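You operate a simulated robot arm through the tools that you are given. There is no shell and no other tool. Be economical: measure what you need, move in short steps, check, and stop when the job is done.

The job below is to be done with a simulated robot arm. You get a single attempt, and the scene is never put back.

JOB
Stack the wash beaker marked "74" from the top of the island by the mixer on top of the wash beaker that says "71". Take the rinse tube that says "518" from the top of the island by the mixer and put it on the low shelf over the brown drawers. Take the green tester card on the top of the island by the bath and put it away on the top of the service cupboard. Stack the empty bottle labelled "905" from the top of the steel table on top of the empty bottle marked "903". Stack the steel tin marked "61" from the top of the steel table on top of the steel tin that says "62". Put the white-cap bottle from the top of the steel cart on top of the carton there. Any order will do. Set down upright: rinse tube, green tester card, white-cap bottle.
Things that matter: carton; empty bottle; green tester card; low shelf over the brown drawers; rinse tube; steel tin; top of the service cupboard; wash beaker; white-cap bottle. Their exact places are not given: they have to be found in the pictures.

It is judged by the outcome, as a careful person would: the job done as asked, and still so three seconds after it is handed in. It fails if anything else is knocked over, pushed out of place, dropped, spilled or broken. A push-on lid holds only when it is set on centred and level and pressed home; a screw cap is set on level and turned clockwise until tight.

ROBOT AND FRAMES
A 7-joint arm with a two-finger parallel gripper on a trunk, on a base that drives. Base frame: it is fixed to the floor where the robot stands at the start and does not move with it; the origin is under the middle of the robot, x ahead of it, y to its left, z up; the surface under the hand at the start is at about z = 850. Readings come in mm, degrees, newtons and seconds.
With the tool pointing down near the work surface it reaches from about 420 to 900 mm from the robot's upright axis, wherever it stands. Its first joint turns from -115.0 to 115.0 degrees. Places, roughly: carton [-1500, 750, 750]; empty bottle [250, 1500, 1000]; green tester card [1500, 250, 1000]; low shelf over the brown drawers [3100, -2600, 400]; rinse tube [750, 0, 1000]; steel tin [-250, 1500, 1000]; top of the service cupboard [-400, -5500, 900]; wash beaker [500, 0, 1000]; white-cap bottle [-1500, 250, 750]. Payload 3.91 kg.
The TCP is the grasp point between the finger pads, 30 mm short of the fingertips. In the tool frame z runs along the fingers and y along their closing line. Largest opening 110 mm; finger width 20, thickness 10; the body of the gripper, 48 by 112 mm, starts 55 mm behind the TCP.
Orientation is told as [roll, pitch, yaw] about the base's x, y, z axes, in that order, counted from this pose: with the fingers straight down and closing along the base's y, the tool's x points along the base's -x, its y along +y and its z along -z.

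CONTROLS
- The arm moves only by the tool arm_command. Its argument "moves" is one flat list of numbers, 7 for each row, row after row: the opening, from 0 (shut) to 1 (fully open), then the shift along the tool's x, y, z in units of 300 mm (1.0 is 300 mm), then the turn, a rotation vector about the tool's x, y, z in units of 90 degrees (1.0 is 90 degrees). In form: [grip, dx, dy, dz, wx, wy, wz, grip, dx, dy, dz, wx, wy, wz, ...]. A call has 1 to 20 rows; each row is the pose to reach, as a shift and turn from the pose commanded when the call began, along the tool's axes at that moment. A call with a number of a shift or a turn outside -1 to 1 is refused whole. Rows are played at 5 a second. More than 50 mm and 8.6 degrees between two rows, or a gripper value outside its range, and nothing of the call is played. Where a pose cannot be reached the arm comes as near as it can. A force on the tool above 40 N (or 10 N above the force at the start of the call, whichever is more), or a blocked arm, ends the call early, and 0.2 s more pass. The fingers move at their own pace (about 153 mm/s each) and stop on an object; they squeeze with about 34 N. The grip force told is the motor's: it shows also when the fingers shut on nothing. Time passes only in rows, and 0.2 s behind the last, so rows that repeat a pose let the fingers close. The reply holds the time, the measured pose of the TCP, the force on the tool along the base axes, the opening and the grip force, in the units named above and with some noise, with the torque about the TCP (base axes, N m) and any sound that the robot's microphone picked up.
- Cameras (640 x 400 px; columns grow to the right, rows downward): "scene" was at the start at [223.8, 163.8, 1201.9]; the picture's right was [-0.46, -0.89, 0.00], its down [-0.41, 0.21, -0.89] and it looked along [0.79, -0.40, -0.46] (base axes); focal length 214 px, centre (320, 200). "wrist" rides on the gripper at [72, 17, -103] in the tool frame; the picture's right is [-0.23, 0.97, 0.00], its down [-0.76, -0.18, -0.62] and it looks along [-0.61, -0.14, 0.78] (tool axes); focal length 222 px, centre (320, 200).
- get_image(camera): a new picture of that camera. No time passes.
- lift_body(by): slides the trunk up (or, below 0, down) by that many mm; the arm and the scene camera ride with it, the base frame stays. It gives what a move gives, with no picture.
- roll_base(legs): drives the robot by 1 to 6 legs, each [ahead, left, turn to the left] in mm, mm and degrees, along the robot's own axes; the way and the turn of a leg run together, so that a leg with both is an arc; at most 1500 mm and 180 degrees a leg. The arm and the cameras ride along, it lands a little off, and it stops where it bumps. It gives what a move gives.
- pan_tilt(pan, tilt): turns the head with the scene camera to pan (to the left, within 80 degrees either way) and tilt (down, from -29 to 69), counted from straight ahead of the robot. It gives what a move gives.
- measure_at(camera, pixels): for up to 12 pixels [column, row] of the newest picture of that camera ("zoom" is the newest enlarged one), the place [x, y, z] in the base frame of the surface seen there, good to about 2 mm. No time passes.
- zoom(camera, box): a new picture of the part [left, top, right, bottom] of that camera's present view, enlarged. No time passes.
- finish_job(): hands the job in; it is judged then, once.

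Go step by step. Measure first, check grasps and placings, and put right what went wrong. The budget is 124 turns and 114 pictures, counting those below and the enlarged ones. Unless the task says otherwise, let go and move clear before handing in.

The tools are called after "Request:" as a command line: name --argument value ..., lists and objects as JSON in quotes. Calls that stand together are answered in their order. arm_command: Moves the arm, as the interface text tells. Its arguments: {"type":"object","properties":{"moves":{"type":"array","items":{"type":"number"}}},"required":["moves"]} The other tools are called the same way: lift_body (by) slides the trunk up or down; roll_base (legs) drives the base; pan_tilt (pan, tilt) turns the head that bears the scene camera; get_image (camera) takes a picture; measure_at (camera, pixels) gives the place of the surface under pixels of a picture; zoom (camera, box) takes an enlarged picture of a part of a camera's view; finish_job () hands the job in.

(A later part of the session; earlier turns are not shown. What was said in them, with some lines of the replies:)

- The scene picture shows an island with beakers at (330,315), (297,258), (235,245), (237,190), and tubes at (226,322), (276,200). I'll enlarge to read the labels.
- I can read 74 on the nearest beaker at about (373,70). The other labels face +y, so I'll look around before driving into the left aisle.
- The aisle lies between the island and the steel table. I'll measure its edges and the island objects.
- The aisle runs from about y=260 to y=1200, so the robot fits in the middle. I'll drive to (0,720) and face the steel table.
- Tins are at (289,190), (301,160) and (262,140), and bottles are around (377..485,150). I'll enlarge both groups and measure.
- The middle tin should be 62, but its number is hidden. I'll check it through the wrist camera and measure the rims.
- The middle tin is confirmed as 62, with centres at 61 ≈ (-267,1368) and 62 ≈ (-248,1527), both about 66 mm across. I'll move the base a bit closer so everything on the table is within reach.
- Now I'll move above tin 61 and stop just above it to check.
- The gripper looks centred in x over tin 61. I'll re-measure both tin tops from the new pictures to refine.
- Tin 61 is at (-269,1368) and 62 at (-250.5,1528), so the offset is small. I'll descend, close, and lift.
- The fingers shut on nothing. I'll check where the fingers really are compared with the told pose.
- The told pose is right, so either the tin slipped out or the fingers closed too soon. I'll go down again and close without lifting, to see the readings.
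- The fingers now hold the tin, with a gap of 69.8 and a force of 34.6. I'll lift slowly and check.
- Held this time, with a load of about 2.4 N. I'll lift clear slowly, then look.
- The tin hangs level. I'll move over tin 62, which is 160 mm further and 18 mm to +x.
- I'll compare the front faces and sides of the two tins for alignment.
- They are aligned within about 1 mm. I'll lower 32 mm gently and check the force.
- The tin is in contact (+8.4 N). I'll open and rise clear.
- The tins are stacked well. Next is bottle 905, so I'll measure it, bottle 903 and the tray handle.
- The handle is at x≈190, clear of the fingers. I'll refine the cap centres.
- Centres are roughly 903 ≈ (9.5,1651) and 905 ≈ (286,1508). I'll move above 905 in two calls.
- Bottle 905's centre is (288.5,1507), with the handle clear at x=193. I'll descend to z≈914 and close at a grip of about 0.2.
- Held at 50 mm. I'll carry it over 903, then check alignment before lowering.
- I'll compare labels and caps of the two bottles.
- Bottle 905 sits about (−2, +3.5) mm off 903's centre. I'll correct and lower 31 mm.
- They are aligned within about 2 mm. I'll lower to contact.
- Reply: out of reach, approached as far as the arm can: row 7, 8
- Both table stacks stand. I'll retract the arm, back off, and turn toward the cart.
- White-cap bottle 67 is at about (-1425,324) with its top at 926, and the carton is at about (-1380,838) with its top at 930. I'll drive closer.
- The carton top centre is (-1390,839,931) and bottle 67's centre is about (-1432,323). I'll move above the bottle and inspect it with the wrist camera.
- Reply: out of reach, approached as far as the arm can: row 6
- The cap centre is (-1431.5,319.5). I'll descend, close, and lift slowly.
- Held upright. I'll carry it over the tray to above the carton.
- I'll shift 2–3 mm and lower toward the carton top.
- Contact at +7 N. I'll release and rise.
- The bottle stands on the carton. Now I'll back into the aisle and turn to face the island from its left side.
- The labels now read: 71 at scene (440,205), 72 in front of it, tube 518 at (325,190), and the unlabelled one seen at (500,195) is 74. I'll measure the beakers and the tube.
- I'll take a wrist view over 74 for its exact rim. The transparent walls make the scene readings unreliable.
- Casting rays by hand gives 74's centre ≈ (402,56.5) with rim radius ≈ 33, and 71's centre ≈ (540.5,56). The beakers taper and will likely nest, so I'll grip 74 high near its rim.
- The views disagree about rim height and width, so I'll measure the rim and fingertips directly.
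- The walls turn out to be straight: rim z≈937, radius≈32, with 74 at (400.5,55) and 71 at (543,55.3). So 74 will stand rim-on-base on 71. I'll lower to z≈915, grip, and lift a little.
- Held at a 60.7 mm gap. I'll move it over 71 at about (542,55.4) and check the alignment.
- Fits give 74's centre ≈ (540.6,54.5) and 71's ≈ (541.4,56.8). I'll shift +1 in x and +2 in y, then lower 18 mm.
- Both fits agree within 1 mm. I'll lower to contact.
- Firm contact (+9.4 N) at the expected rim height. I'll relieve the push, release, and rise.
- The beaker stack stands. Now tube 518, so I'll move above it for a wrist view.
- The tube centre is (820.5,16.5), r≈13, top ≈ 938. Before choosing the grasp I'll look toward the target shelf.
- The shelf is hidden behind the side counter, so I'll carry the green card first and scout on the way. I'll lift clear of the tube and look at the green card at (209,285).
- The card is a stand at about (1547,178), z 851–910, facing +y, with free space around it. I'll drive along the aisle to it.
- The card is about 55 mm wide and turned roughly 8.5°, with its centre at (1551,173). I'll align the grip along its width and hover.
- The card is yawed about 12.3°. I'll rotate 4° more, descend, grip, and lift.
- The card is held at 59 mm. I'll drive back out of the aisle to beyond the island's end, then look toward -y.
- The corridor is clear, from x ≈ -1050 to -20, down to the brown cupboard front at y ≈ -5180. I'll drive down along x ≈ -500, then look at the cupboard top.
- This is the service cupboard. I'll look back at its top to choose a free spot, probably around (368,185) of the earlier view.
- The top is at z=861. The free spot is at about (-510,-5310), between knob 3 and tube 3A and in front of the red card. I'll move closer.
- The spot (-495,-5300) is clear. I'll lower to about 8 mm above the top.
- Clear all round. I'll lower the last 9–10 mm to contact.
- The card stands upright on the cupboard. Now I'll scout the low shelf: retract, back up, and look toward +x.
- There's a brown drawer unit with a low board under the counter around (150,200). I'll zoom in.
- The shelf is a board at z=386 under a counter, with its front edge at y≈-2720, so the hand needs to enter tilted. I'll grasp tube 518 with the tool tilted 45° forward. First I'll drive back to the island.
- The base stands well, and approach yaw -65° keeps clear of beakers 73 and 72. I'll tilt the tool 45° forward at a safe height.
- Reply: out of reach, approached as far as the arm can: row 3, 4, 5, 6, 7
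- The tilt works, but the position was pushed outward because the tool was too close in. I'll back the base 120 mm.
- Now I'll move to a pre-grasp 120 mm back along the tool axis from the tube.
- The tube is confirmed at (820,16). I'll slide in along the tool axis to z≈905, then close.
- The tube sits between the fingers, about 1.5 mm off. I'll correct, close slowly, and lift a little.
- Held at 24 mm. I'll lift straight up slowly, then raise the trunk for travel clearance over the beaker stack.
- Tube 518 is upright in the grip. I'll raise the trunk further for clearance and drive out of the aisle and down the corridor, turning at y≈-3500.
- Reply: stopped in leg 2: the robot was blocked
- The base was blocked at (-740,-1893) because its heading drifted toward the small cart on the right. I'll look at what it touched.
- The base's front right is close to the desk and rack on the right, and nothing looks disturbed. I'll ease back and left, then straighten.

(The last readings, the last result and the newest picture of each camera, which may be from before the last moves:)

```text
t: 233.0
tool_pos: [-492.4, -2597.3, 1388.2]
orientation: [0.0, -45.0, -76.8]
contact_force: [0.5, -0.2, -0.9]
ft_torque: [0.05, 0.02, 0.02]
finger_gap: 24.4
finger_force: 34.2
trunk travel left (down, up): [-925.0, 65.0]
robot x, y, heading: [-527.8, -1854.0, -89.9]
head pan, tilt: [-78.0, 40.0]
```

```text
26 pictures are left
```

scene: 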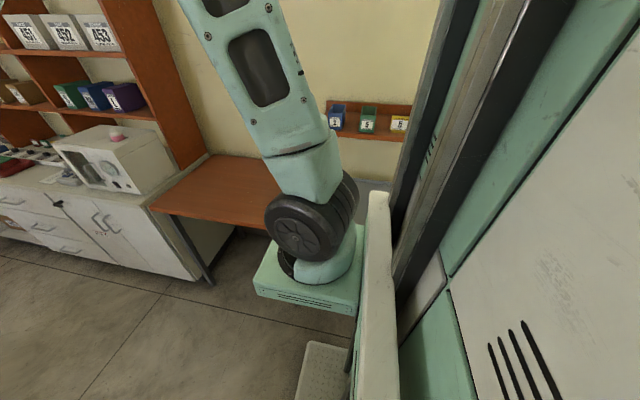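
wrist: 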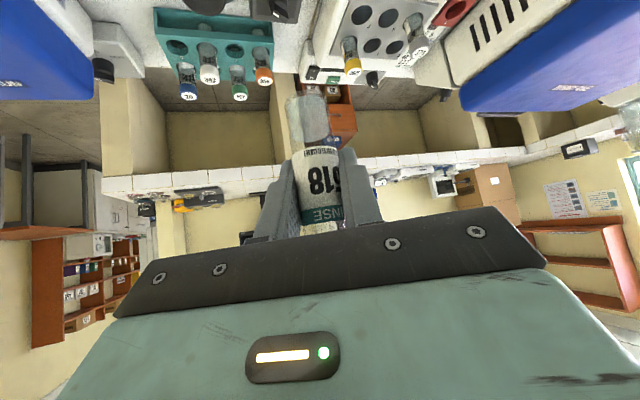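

Nothing was disturbed. I'll continue straight down to y≈-3450.

Request:
roll_base --legs '[[800, 0, 0], [800, 0, 0]]'

Request:
pan_tilt --pan 70 --tilt 30

Request:
get_image --camera "scene"

Request:
measure_at --camera "scene" --pixels '[[300, 300], [300, 200], [200, 200], [200, 300], [400, 300], [500, 300], [450, 200], [550, 250], [250, 150], [350, 150], [400, 180], [120, 200]]'

```text
t: 241.3
tool_pos: [-491.7, -4221.2, 1388.2]
orientation: [0.0, -45.0, -76.6]
contact_force: [-0.3, -1.3, 0.0]
ft_torque: [-0.01, -0.02, -0.01]
finger_gap: 24.3
finger_force: 33.7
trunk travel left (down, up): [-925.0, 65.0]
robot x, y, heading: [-527.5, -3481.0, -89.6]
head pan, tilt: [-78.0, 40.0]
```

```text
t: 243.6
tool_pos: [-491.0, -4221.9, 1389.7]
orientation: [-0.1, -45.0, -76.6]
contact_force: [-0.1, -0.2, -0.3]
ft_torque: [-0.02, -0.01, -0.01]
finger_gap: 24.3
finger_force: 33.6
trunk travel left (down, up): [-925.0, 65.0]
robot x, y, heading: [-528.9, -3479.7, -89.8]
head pan, tilt: [70.0, 30.0]
```

```text
25 pictures are left
```

scene: 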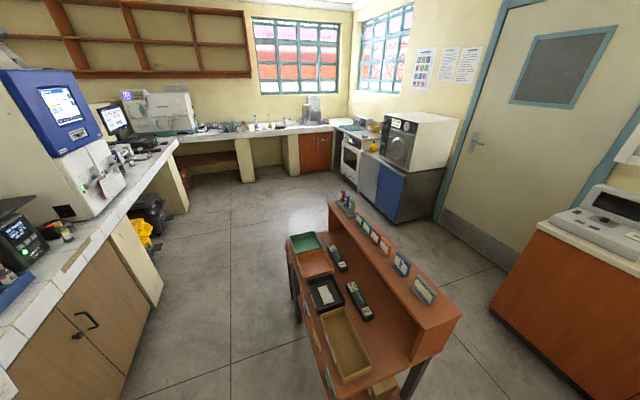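

```text
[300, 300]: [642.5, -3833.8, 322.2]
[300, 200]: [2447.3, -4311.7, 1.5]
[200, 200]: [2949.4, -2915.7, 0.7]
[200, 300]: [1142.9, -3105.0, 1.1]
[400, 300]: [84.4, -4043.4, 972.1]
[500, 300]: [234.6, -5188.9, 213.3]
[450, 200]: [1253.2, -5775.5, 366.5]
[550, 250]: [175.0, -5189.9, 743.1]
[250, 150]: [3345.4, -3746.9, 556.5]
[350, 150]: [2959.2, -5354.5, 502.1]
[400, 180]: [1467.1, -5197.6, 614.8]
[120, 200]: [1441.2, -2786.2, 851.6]
```

The gap between the counter front (y≈-2786) and the bench (y≈-3800) is about 1 m and its floor is clear. I'll turn left and drive through at y≈-3290.

Request:
roll_base --legs '[[0, 0, 89.8], [0, 190, 0], [900, 0, 0]]'

```text
t: 253.3
tool_pos: [1112.0, -3233.7, 1388.6]
orientation: [0.0, -45.0, 14.1]
contact_force: [-0.6, 0.4, 0.0]
ft_torque: [0.02, 0.01, 0.02]
finger_gap: 24.5
finger_force: 34.0
trunk travel left (down, up): [-925.0, 65.0]
robot x, y, heading: [373.1, -3283.7, 0.8]
head pan, tilt: [70.0, 30.0]
```

Request:
roll_base --legs '[[0, 0, -1], [1400, 0, 0], [900, -60, 0]]'

Request:
pan_tilt --pan 45 --tilt 50

Request:
get_image --camera "scene"

```text
t: 265.0
tool_pos: [3412.6, -3316.3, 1388.2]
orientation: [0.1, -45.0, 13.2]
contact_force: [-1.3, -0.2, -1.1]
ft_torque: [-0.03, -0.02, 0.0]
finger_gap: 24.2
finger_force: 33.7
trunk travel left (down, up): [-925.0, 65.0]
robot x, y, heading: [2668.9, -3349.1, -0.1]
head pan, tilt: [70.0, 30.0]
```

```text
t: 265.9
tool_pos: [3412.3, -3314.9, 1388.1]
orientation: [0.1, -44.9, 13.1]
contact_force: [0.5, 0.1, -0.2]
ft_torque: [-0.01, -0.01, 0.02]
finger_gap: 24.4
finger_force: 34.3
trunk travel left (down, up): [-925.0, 65.0]
robot x, y, heading: [2673.7, -3351.7, 0.0]
head pan, tilt: [45.0, 50.0]
```

```text
24 pictures are left
```

scene: 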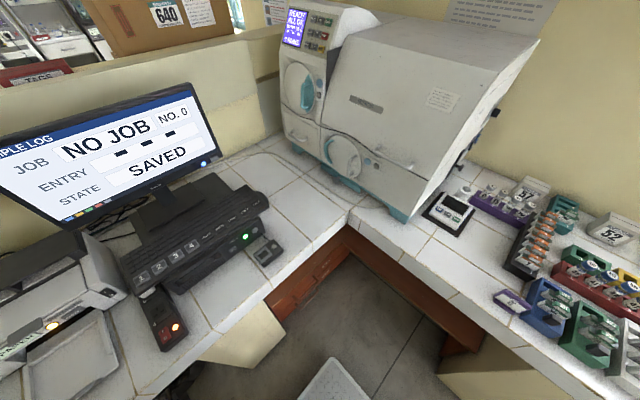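

I'm alongside the corner counter. I'll move back from it and turn to heading 75° so that the tool points to +y, before lowering the trunk.

Request:
roll_base --legs '[[200, -350, 0], [60, 0, 0], [0, 0, 75]]'

Request:
pan_tilt --pan 0 --tilt 45

Request:
get_image --camera "scene"

```text
t: 270.7
tool_pos: [3526.6, -3264.2, 1389.2]
orientation: [0.1, -45.1, 46.8]
contact_force: [0.7, -0.6, 0.7]
ft_torque: [0.01, 0.06, 0.02]
finger_gap: 24.3
finger_force: 34.3
trunk travel left (down, up): [-925.0, 65.0]
robot x, y, heading: [2930.3, -3702.8, 33.5]
head pan, tilt: [45.0, 50.0]
stopped in leg 3: the robot was blocked; the commanded pose is now the measured one
```

```text
t: 271.8
tool_pos: [3527.0, -3264.1, 1389.1]
orientation: [0.1, -45.0, 46.7]
contact_force: [1.3, -0.8, -0.5]
ft_torque: [-0.01, 0.0, 0.01]
finger_gap: 24.2
finger_force: 33.6
trunk travel left (down, up): [-925.0, 65.0]
robot x, y, heading: [2926.7, -3705.8, 33.7]
head pan, tilt: [0.0, 45.0]
```

```text
23 pictures are left
```

scene: 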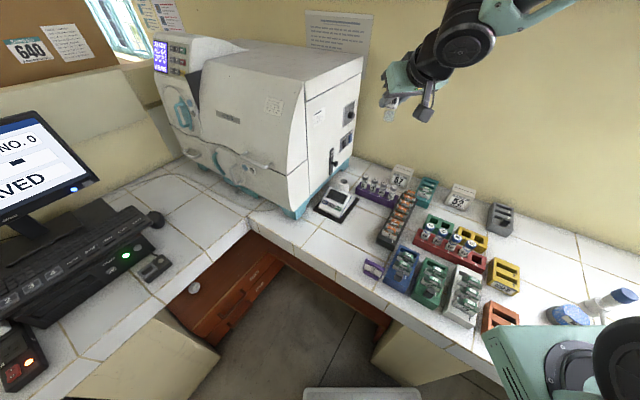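

A front corner of the base met the right counter's pillar, so I'll back off to -x and turn there.

Request:
roll_base --legs '[[-40, 20, -5], [-130, 70, 0], [0, 0, 39.5]]'

Request:
get_image --camera "scene"

Request:
measure_at --camera "scene" --pixels '[[120, 330], [200, 270], [260, 250], [330, 230], [420, 260], [380, 300], [300, 330], [360, 250], [320, 280], [450, 330], [250, 300], [400, 350]]'

```text
t: 275.5
tool_pos: [2988.5, -3007.1, 1388.7]
orientation: [0.1, -45.0, 80.7]
contact_force: [0.5, -0.3, 0.4]
ft_torque: [-0.02, 0.0, 0.04]
finger_gap: 24.3
finger_force: 33.9
trunk travel left (down, up): [-925.0, 65.0]
robot x, y, heading: [2737.5, -3708.0, 67.2]
head pan, tilt: [0.0, 45.0]
```

```text
22 pictures are left
```

scene: 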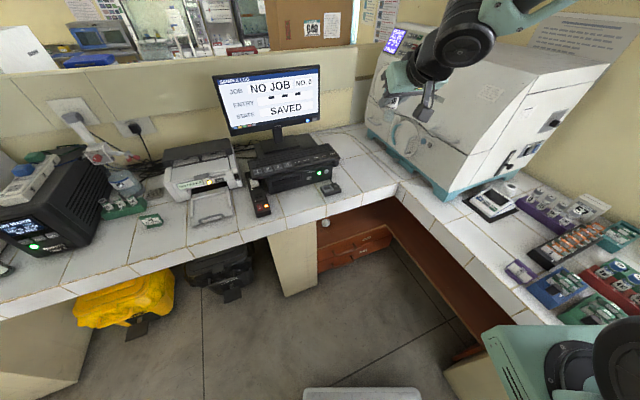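

```text
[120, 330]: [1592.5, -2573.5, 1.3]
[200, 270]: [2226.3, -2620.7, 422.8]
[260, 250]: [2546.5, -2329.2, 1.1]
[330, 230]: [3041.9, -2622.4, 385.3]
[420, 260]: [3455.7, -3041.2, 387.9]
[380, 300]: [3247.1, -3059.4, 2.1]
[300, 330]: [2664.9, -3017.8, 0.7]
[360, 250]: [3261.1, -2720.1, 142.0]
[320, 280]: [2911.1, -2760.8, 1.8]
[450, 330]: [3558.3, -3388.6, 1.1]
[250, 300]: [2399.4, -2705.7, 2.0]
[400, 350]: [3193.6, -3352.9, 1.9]
```

Good stance: TCP is at (2988,-3007), clear of the counter edge (y≈-2790). I'll lower the trunk and look under the counter.

Request:
lift_body --by -450

Request:
lift_body --by -440

Request:
pan_tilt --pan -15 --tilt 20

Request:
get_image --camera "scene"

```text
refused: -450 is not a number from -400 to 400
```

```text
refused: -440 is not a number from -400 to 400
```

```text
t: 276.4
tool_pos: [2988.3, -3008.2, 1390.8]
orientation: [0.1, -45.0, 80.7]
contact_force: [0.2, -1.6, -0.7]
ft_torque: [-0.01, 0.0, -0.01]
finger_gap: 24.2
finger_force: 34.0
trunk travel left (down, up): [-925.0, 65.0]
robot x, y, heading: [2734.9, -3702.8, 67.6]
head pan, tilt: [-15.0, 20.0]
```

```text
21 pictures are left
```

scene: 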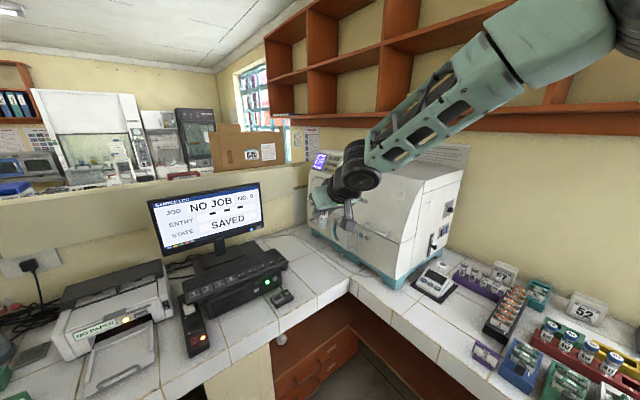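

The limit is 400 mm per lift call, so I'll lower in three parts.

Request:
lift_body --by -400

Request:
lift_body --by -300

Request:
lift_body --by -200

Request:
get_image --camera "scene"

```text
t: 280.2
tool_pos: [2989.1, -3008.1, 988.4]
orientation: [0.1, -45.0, 80.8]
contact_force: [-0.1, 0.1, -0.2]
ft_torque: [0.02, -0.02, 0.02]
finger_gap: 24.2
finger_force: 33.7
trunk travel left (down, up): [-525.0, 465.0]
robot x, y, heading: [2738.0, -3706.2, 67.5]
head pan, tilt: [-15.0, 20.0]
```

```text
t: 283.2
tool_pos: [2988.6, -3007.9, 688.9]
orientation: [0.2, -44.9, 80.6]
contact_force: [-0.1, 0.1, -0.3]
ft_torque: [0.0, -0.01, -0.02]
finger_gap: 24.3
finger_force: 34.4
trunk travel left (down, up): [-225.0, 765.0]
robot x, y, heading: [2740.0, -3706.7, 67.4]
head pan, tilt: [-15.0, 20.0]
```

```text
t: 285.4
tool_pos: [2988.6, -3008.4, 489.8]
orientation: [0.1, -45.0, 80.7]
contact_force: [0.7, -0.5, -0.5]
ft_torque: [-0.01, -0.02, -0.01]
finger_gap: 24.3
finger_force: 34.0
trunk travel left (down, up): [-25.0, 965.0]
robot x, y, heading: [2738.7, -3708.3, 67.4]
head pan, tilt: [-15.0, 20.0]
```

```text
20 pictures are left
```

scene: 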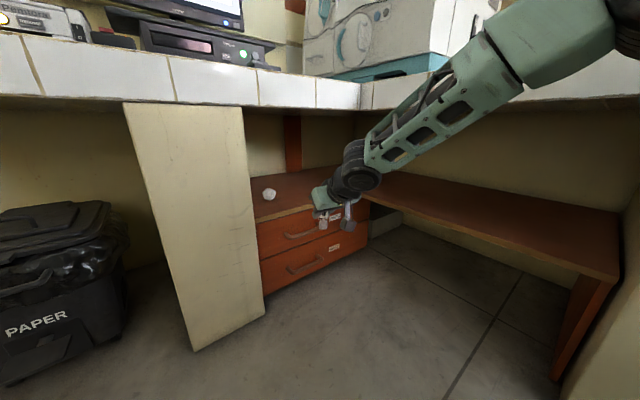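

I can see the shelf over the drawers and a small white ball on it at (270,194). I'll measure the free area and the counter's lower edge.

Request:
measure_at --camera "scene" --pixels '[[270, 194], [290, 205], [300, 192], [300, 210], [320, 180], [210, 100], [300, 105], [248, 180], [258, 225], [330, 172], [380, 180], [400, 205]]'

Request:
zoom --camera "scene" --box '[230, 90, 430, 290]'

```text
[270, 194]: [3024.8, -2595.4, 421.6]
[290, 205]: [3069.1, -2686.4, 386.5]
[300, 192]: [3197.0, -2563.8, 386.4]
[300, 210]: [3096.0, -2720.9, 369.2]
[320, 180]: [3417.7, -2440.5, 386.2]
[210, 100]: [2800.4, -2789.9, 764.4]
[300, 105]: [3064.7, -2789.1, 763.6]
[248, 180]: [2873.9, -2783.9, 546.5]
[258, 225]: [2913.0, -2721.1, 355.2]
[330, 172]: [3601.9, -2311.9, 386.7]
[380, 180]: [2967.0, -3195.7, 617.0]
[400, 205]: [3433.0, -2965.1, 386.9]
```

```text
2.00 times, centred on (330, 190) of scene
```

zoom: 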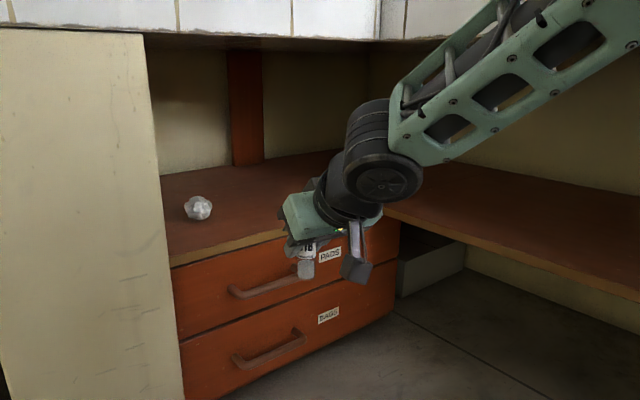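

The shelf is at z=386.4 with its front at y=-2720, and the counter underside at 762. I'll drive straight ahead ~346 mm so the tube comes over the shelf.

Request:
roll_base --legs '[[180, 0, 0], [160, 0, 0]]'

Request:
get_image --camera "scene"

Request:
get_image --camera "wrist"

```text
t: 287.9
tool_pos: [3121.5, -2690.2, 488.7]
orientation: [0.1, -45.0, 80.7]
contact_force: [0.1, 0.5, 0.1]
ft_torque: [0.0, -0.01, 0.02]
finger_gap: 24.2
finger_force: 33.6
trunk travel left (down, up): [-25.0, 965.0]
robot x, y, heading: [2870.5, -3387.5, 67.4]
head pan, tilt: [-15.0, 20.0]
```

```text
18 pictures are left
```

scene: 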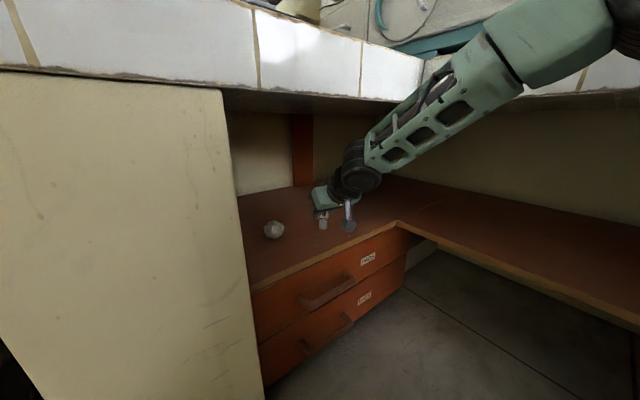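

```text
17 pictures are left
```

wrist: 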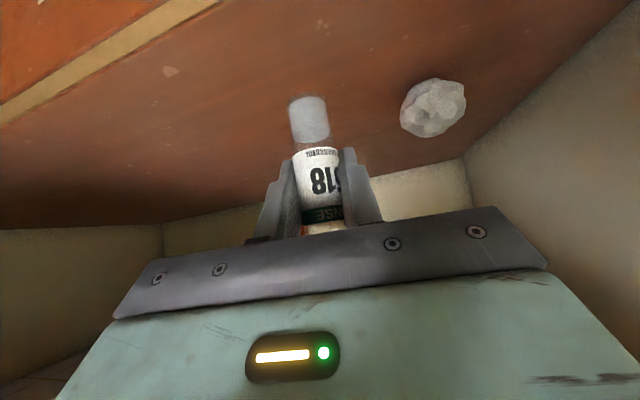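

The tube is over the shelf. I'll move 30 mm in and 44 mm down, leaving a few mm.

Request:
arm_command --moves '[0, -0.03, 0, 0.03, 0, 0, 0, 0, -0.07, 0, 0.07, 0, 0, 0, 0, -0.02, 0, 0.12, 0, 0, 0, 0, 0.02, 0, 0.16, 0, 0, 0, 0, 0.032, 0, 0.175, 0, 0, 0, 0, 0.032, 0, 0.175, 0, 0, 0]'

Request:
zoom --camera "scene" --box '[260, 150, 400, 270]'

```text
t: 289.3
tool_pos: [3125.1, -2659.1, 445.3]
orientation: [-0.1, -45.0, 80.7]
contact_force: [-1.0, 0.1, 0.3]
ft_torque: [0.02, 0.04, -0.03]
finger_gap: 24.3
finger_force: 34.4
trunk travel left (down, up): [-25.0, 965.0]
robot x, y, heading: [2871.4, -3385.4, 67.3]
head pan, tilt: [-15.0, 20.0]
```

```text
3.33 times, centred on (330, 210) of scene
```

zoom: 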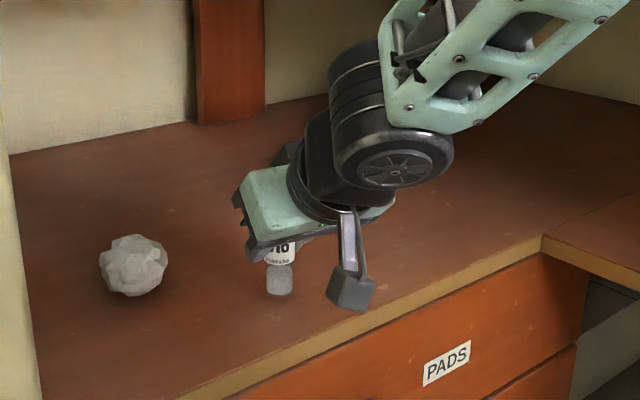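

About 5 mm above the shelf. I'll lower gently to contact.

Request:
arm_command --moves '[0, 0.005, 0, 0.005, 0, 0, 0, 0, 0.01, 0, 0.01, 0, 0, 0, 0, 0.013, 0, 0.013, 0, 0, 0, 0, 0.013, 0, 0.013, 0, 0, 0]'

```text
t: 290.3
tool_pos: [3125.0, -2658.3, 439.7]
orientation: [0.0, -45.0, 80.7]
contact_force: [0.4, 0.8, 1.5]
ft_torque: [0.02, -0.02, -0.01]
finger_gap: 24.4
finger_force: 33.7
trunk travel left (down, up): [-25.0, 965.0]
robot x, y, heading: [2873.9, -3385.6, 67.6]
head pan, tilt: [-15.0, 20.0]
```

Request:
arm_command --moves '[0, 0.0025, 0, 0.0025, 0, 0, 0, 0, 0.004, 0, 0.004, 0, 0, 0, 0, 0.004, 0, 0.004, 0, 0, 0]'

```text
t: 291.1
tool_pos: [3126.6, -2659.4, 439.0]
orientation: [0.2, -45.2, 80.7]
contact_force: [1.7, -0.8, 12.4]
ft_torque: [0.01, -0.12, 0.01]
finger_gap: 24.1
finger_force: 34.2
trunk travel left (down, up): [-25.0, 965.0]
robot x, y, heading: [2868.8, -3385.6, 67.3]
head pan, tilt: [-15.0, 20.0]
```

Seated (+12 N). I'll relieve the push, open slowly, and withdraw along the tool axis.

Request:
arm_command --moves '[0, -0.003, 0, -0.003, 0, 0, 0, 0.26, -0.003, 0, -0.003, 0, 0, 0, 0.35, -0.003, 0, -0.003, 0, 0, 0, 0.5, -0.003, 0, -0.003, 0, 0, 0, 0.6, -0.003, 0, -0.003, 0, 0, 0, 0.6, -0.003, 0, -0.05, 0, 0, 0, 0.6, -0.003, 0, -0.13, 0, 0, 0, 0.6, -0.003, 0, -0.23, 0, 0, 0, 0.6, -0.003, 0, -0.35, 0, 0, 0]'

Request:
get_image --camera "wrist"

Request:
zoom --camera "scene" --box '[240, 150, 400, 270]'

```text
t: 293.1
tool_pos: [3113.0, -2734.5, 512.2]
orientation: [0.2, -45.1, 80.7]
contact_force: [0.1, 0.6, 0.1]
ft_torque: [-0.03, 0.02, -0.01]
finger_gap: 66.4
finger_force: 0.0
trunk travel left (down, up): [-25.0, 965.0]
robot x, y, heading: [2872.7, -3386.2, 67.7]
head pan, tilt: [-15.0, 20.0]
```

```text
15 pictures are left
```

wrist: 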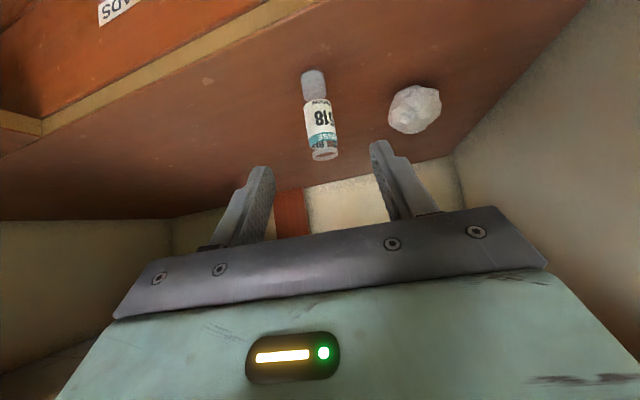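

```text
3.33 times, centred on (320, 210) of scene
```

zoom: 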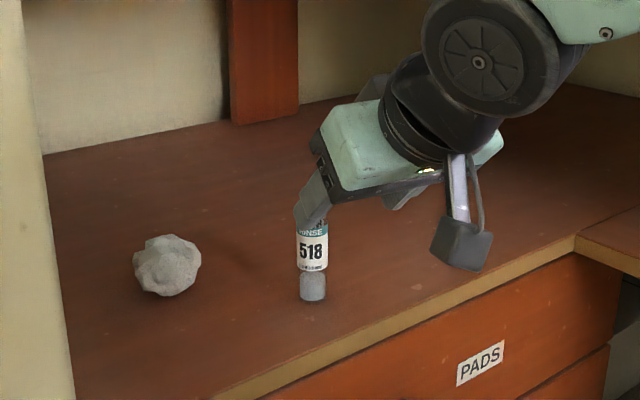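

Tube 518 stands upright on the shelf. I'll back away.

Request:
roll_base --legs '[[-320, 0, 0]]'

Request:
get_image --camera "scene"

```text
t: 295.3
tool_pos: [2988.3, -3031.0, 511.6]
orientation: [0.1, -45.0, 80.9]
contact_force: [0.3, -0.3, -0.5]
ft_torque: [-0.02, -0.01, 0.01]
finger_gap: 65.8
finger_force: 0.0
trunk travel left (down, up): [-25.0, 965.0]
robot x, y, heading: [2749.4, -3685.5, 67.8]
head pan, tilt: [-15.0, 20.0]
```

```text
13 pictures are left
```

scene: 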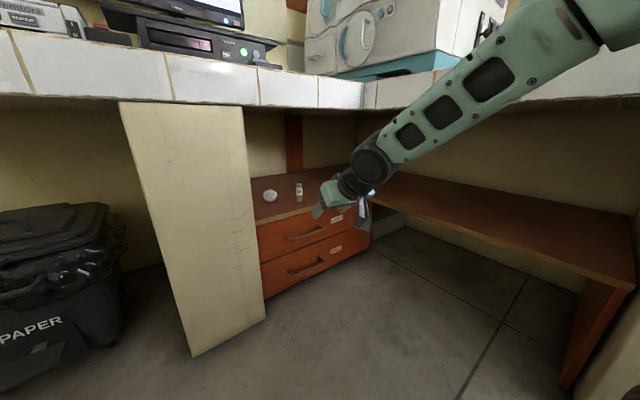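

The latest picture shows tube 518 upright on the low shelf at (299,192) and the hand clear. All six placements have been checked, so I'm handing in.

Request:
finish_job

```text
The job is handed in.
```

I handed the job in with all six items placed; I checked each one in a picture after letting go:

- **Wash beaker:** 74 is stacked on 71.
- **Rinse tube:** 518 stands upright on the low shelf over the brown drawers.
- **Green tester card:** it stands upright on top of the service cupboard.
- **Empty bottle:** 905 is stacked on 903.
- **Steel tin:** 61 is stacked on 62.
- **White-cap bottle:** it stands upright on the carton.

While I was carrying the tube, the base bumped furniture twice: once near the desk in the corridor, and once probably on the right-hand counter's pillar. The pictures taken right after each bump showed nothing moved. I did not go back to either spot afterwards.
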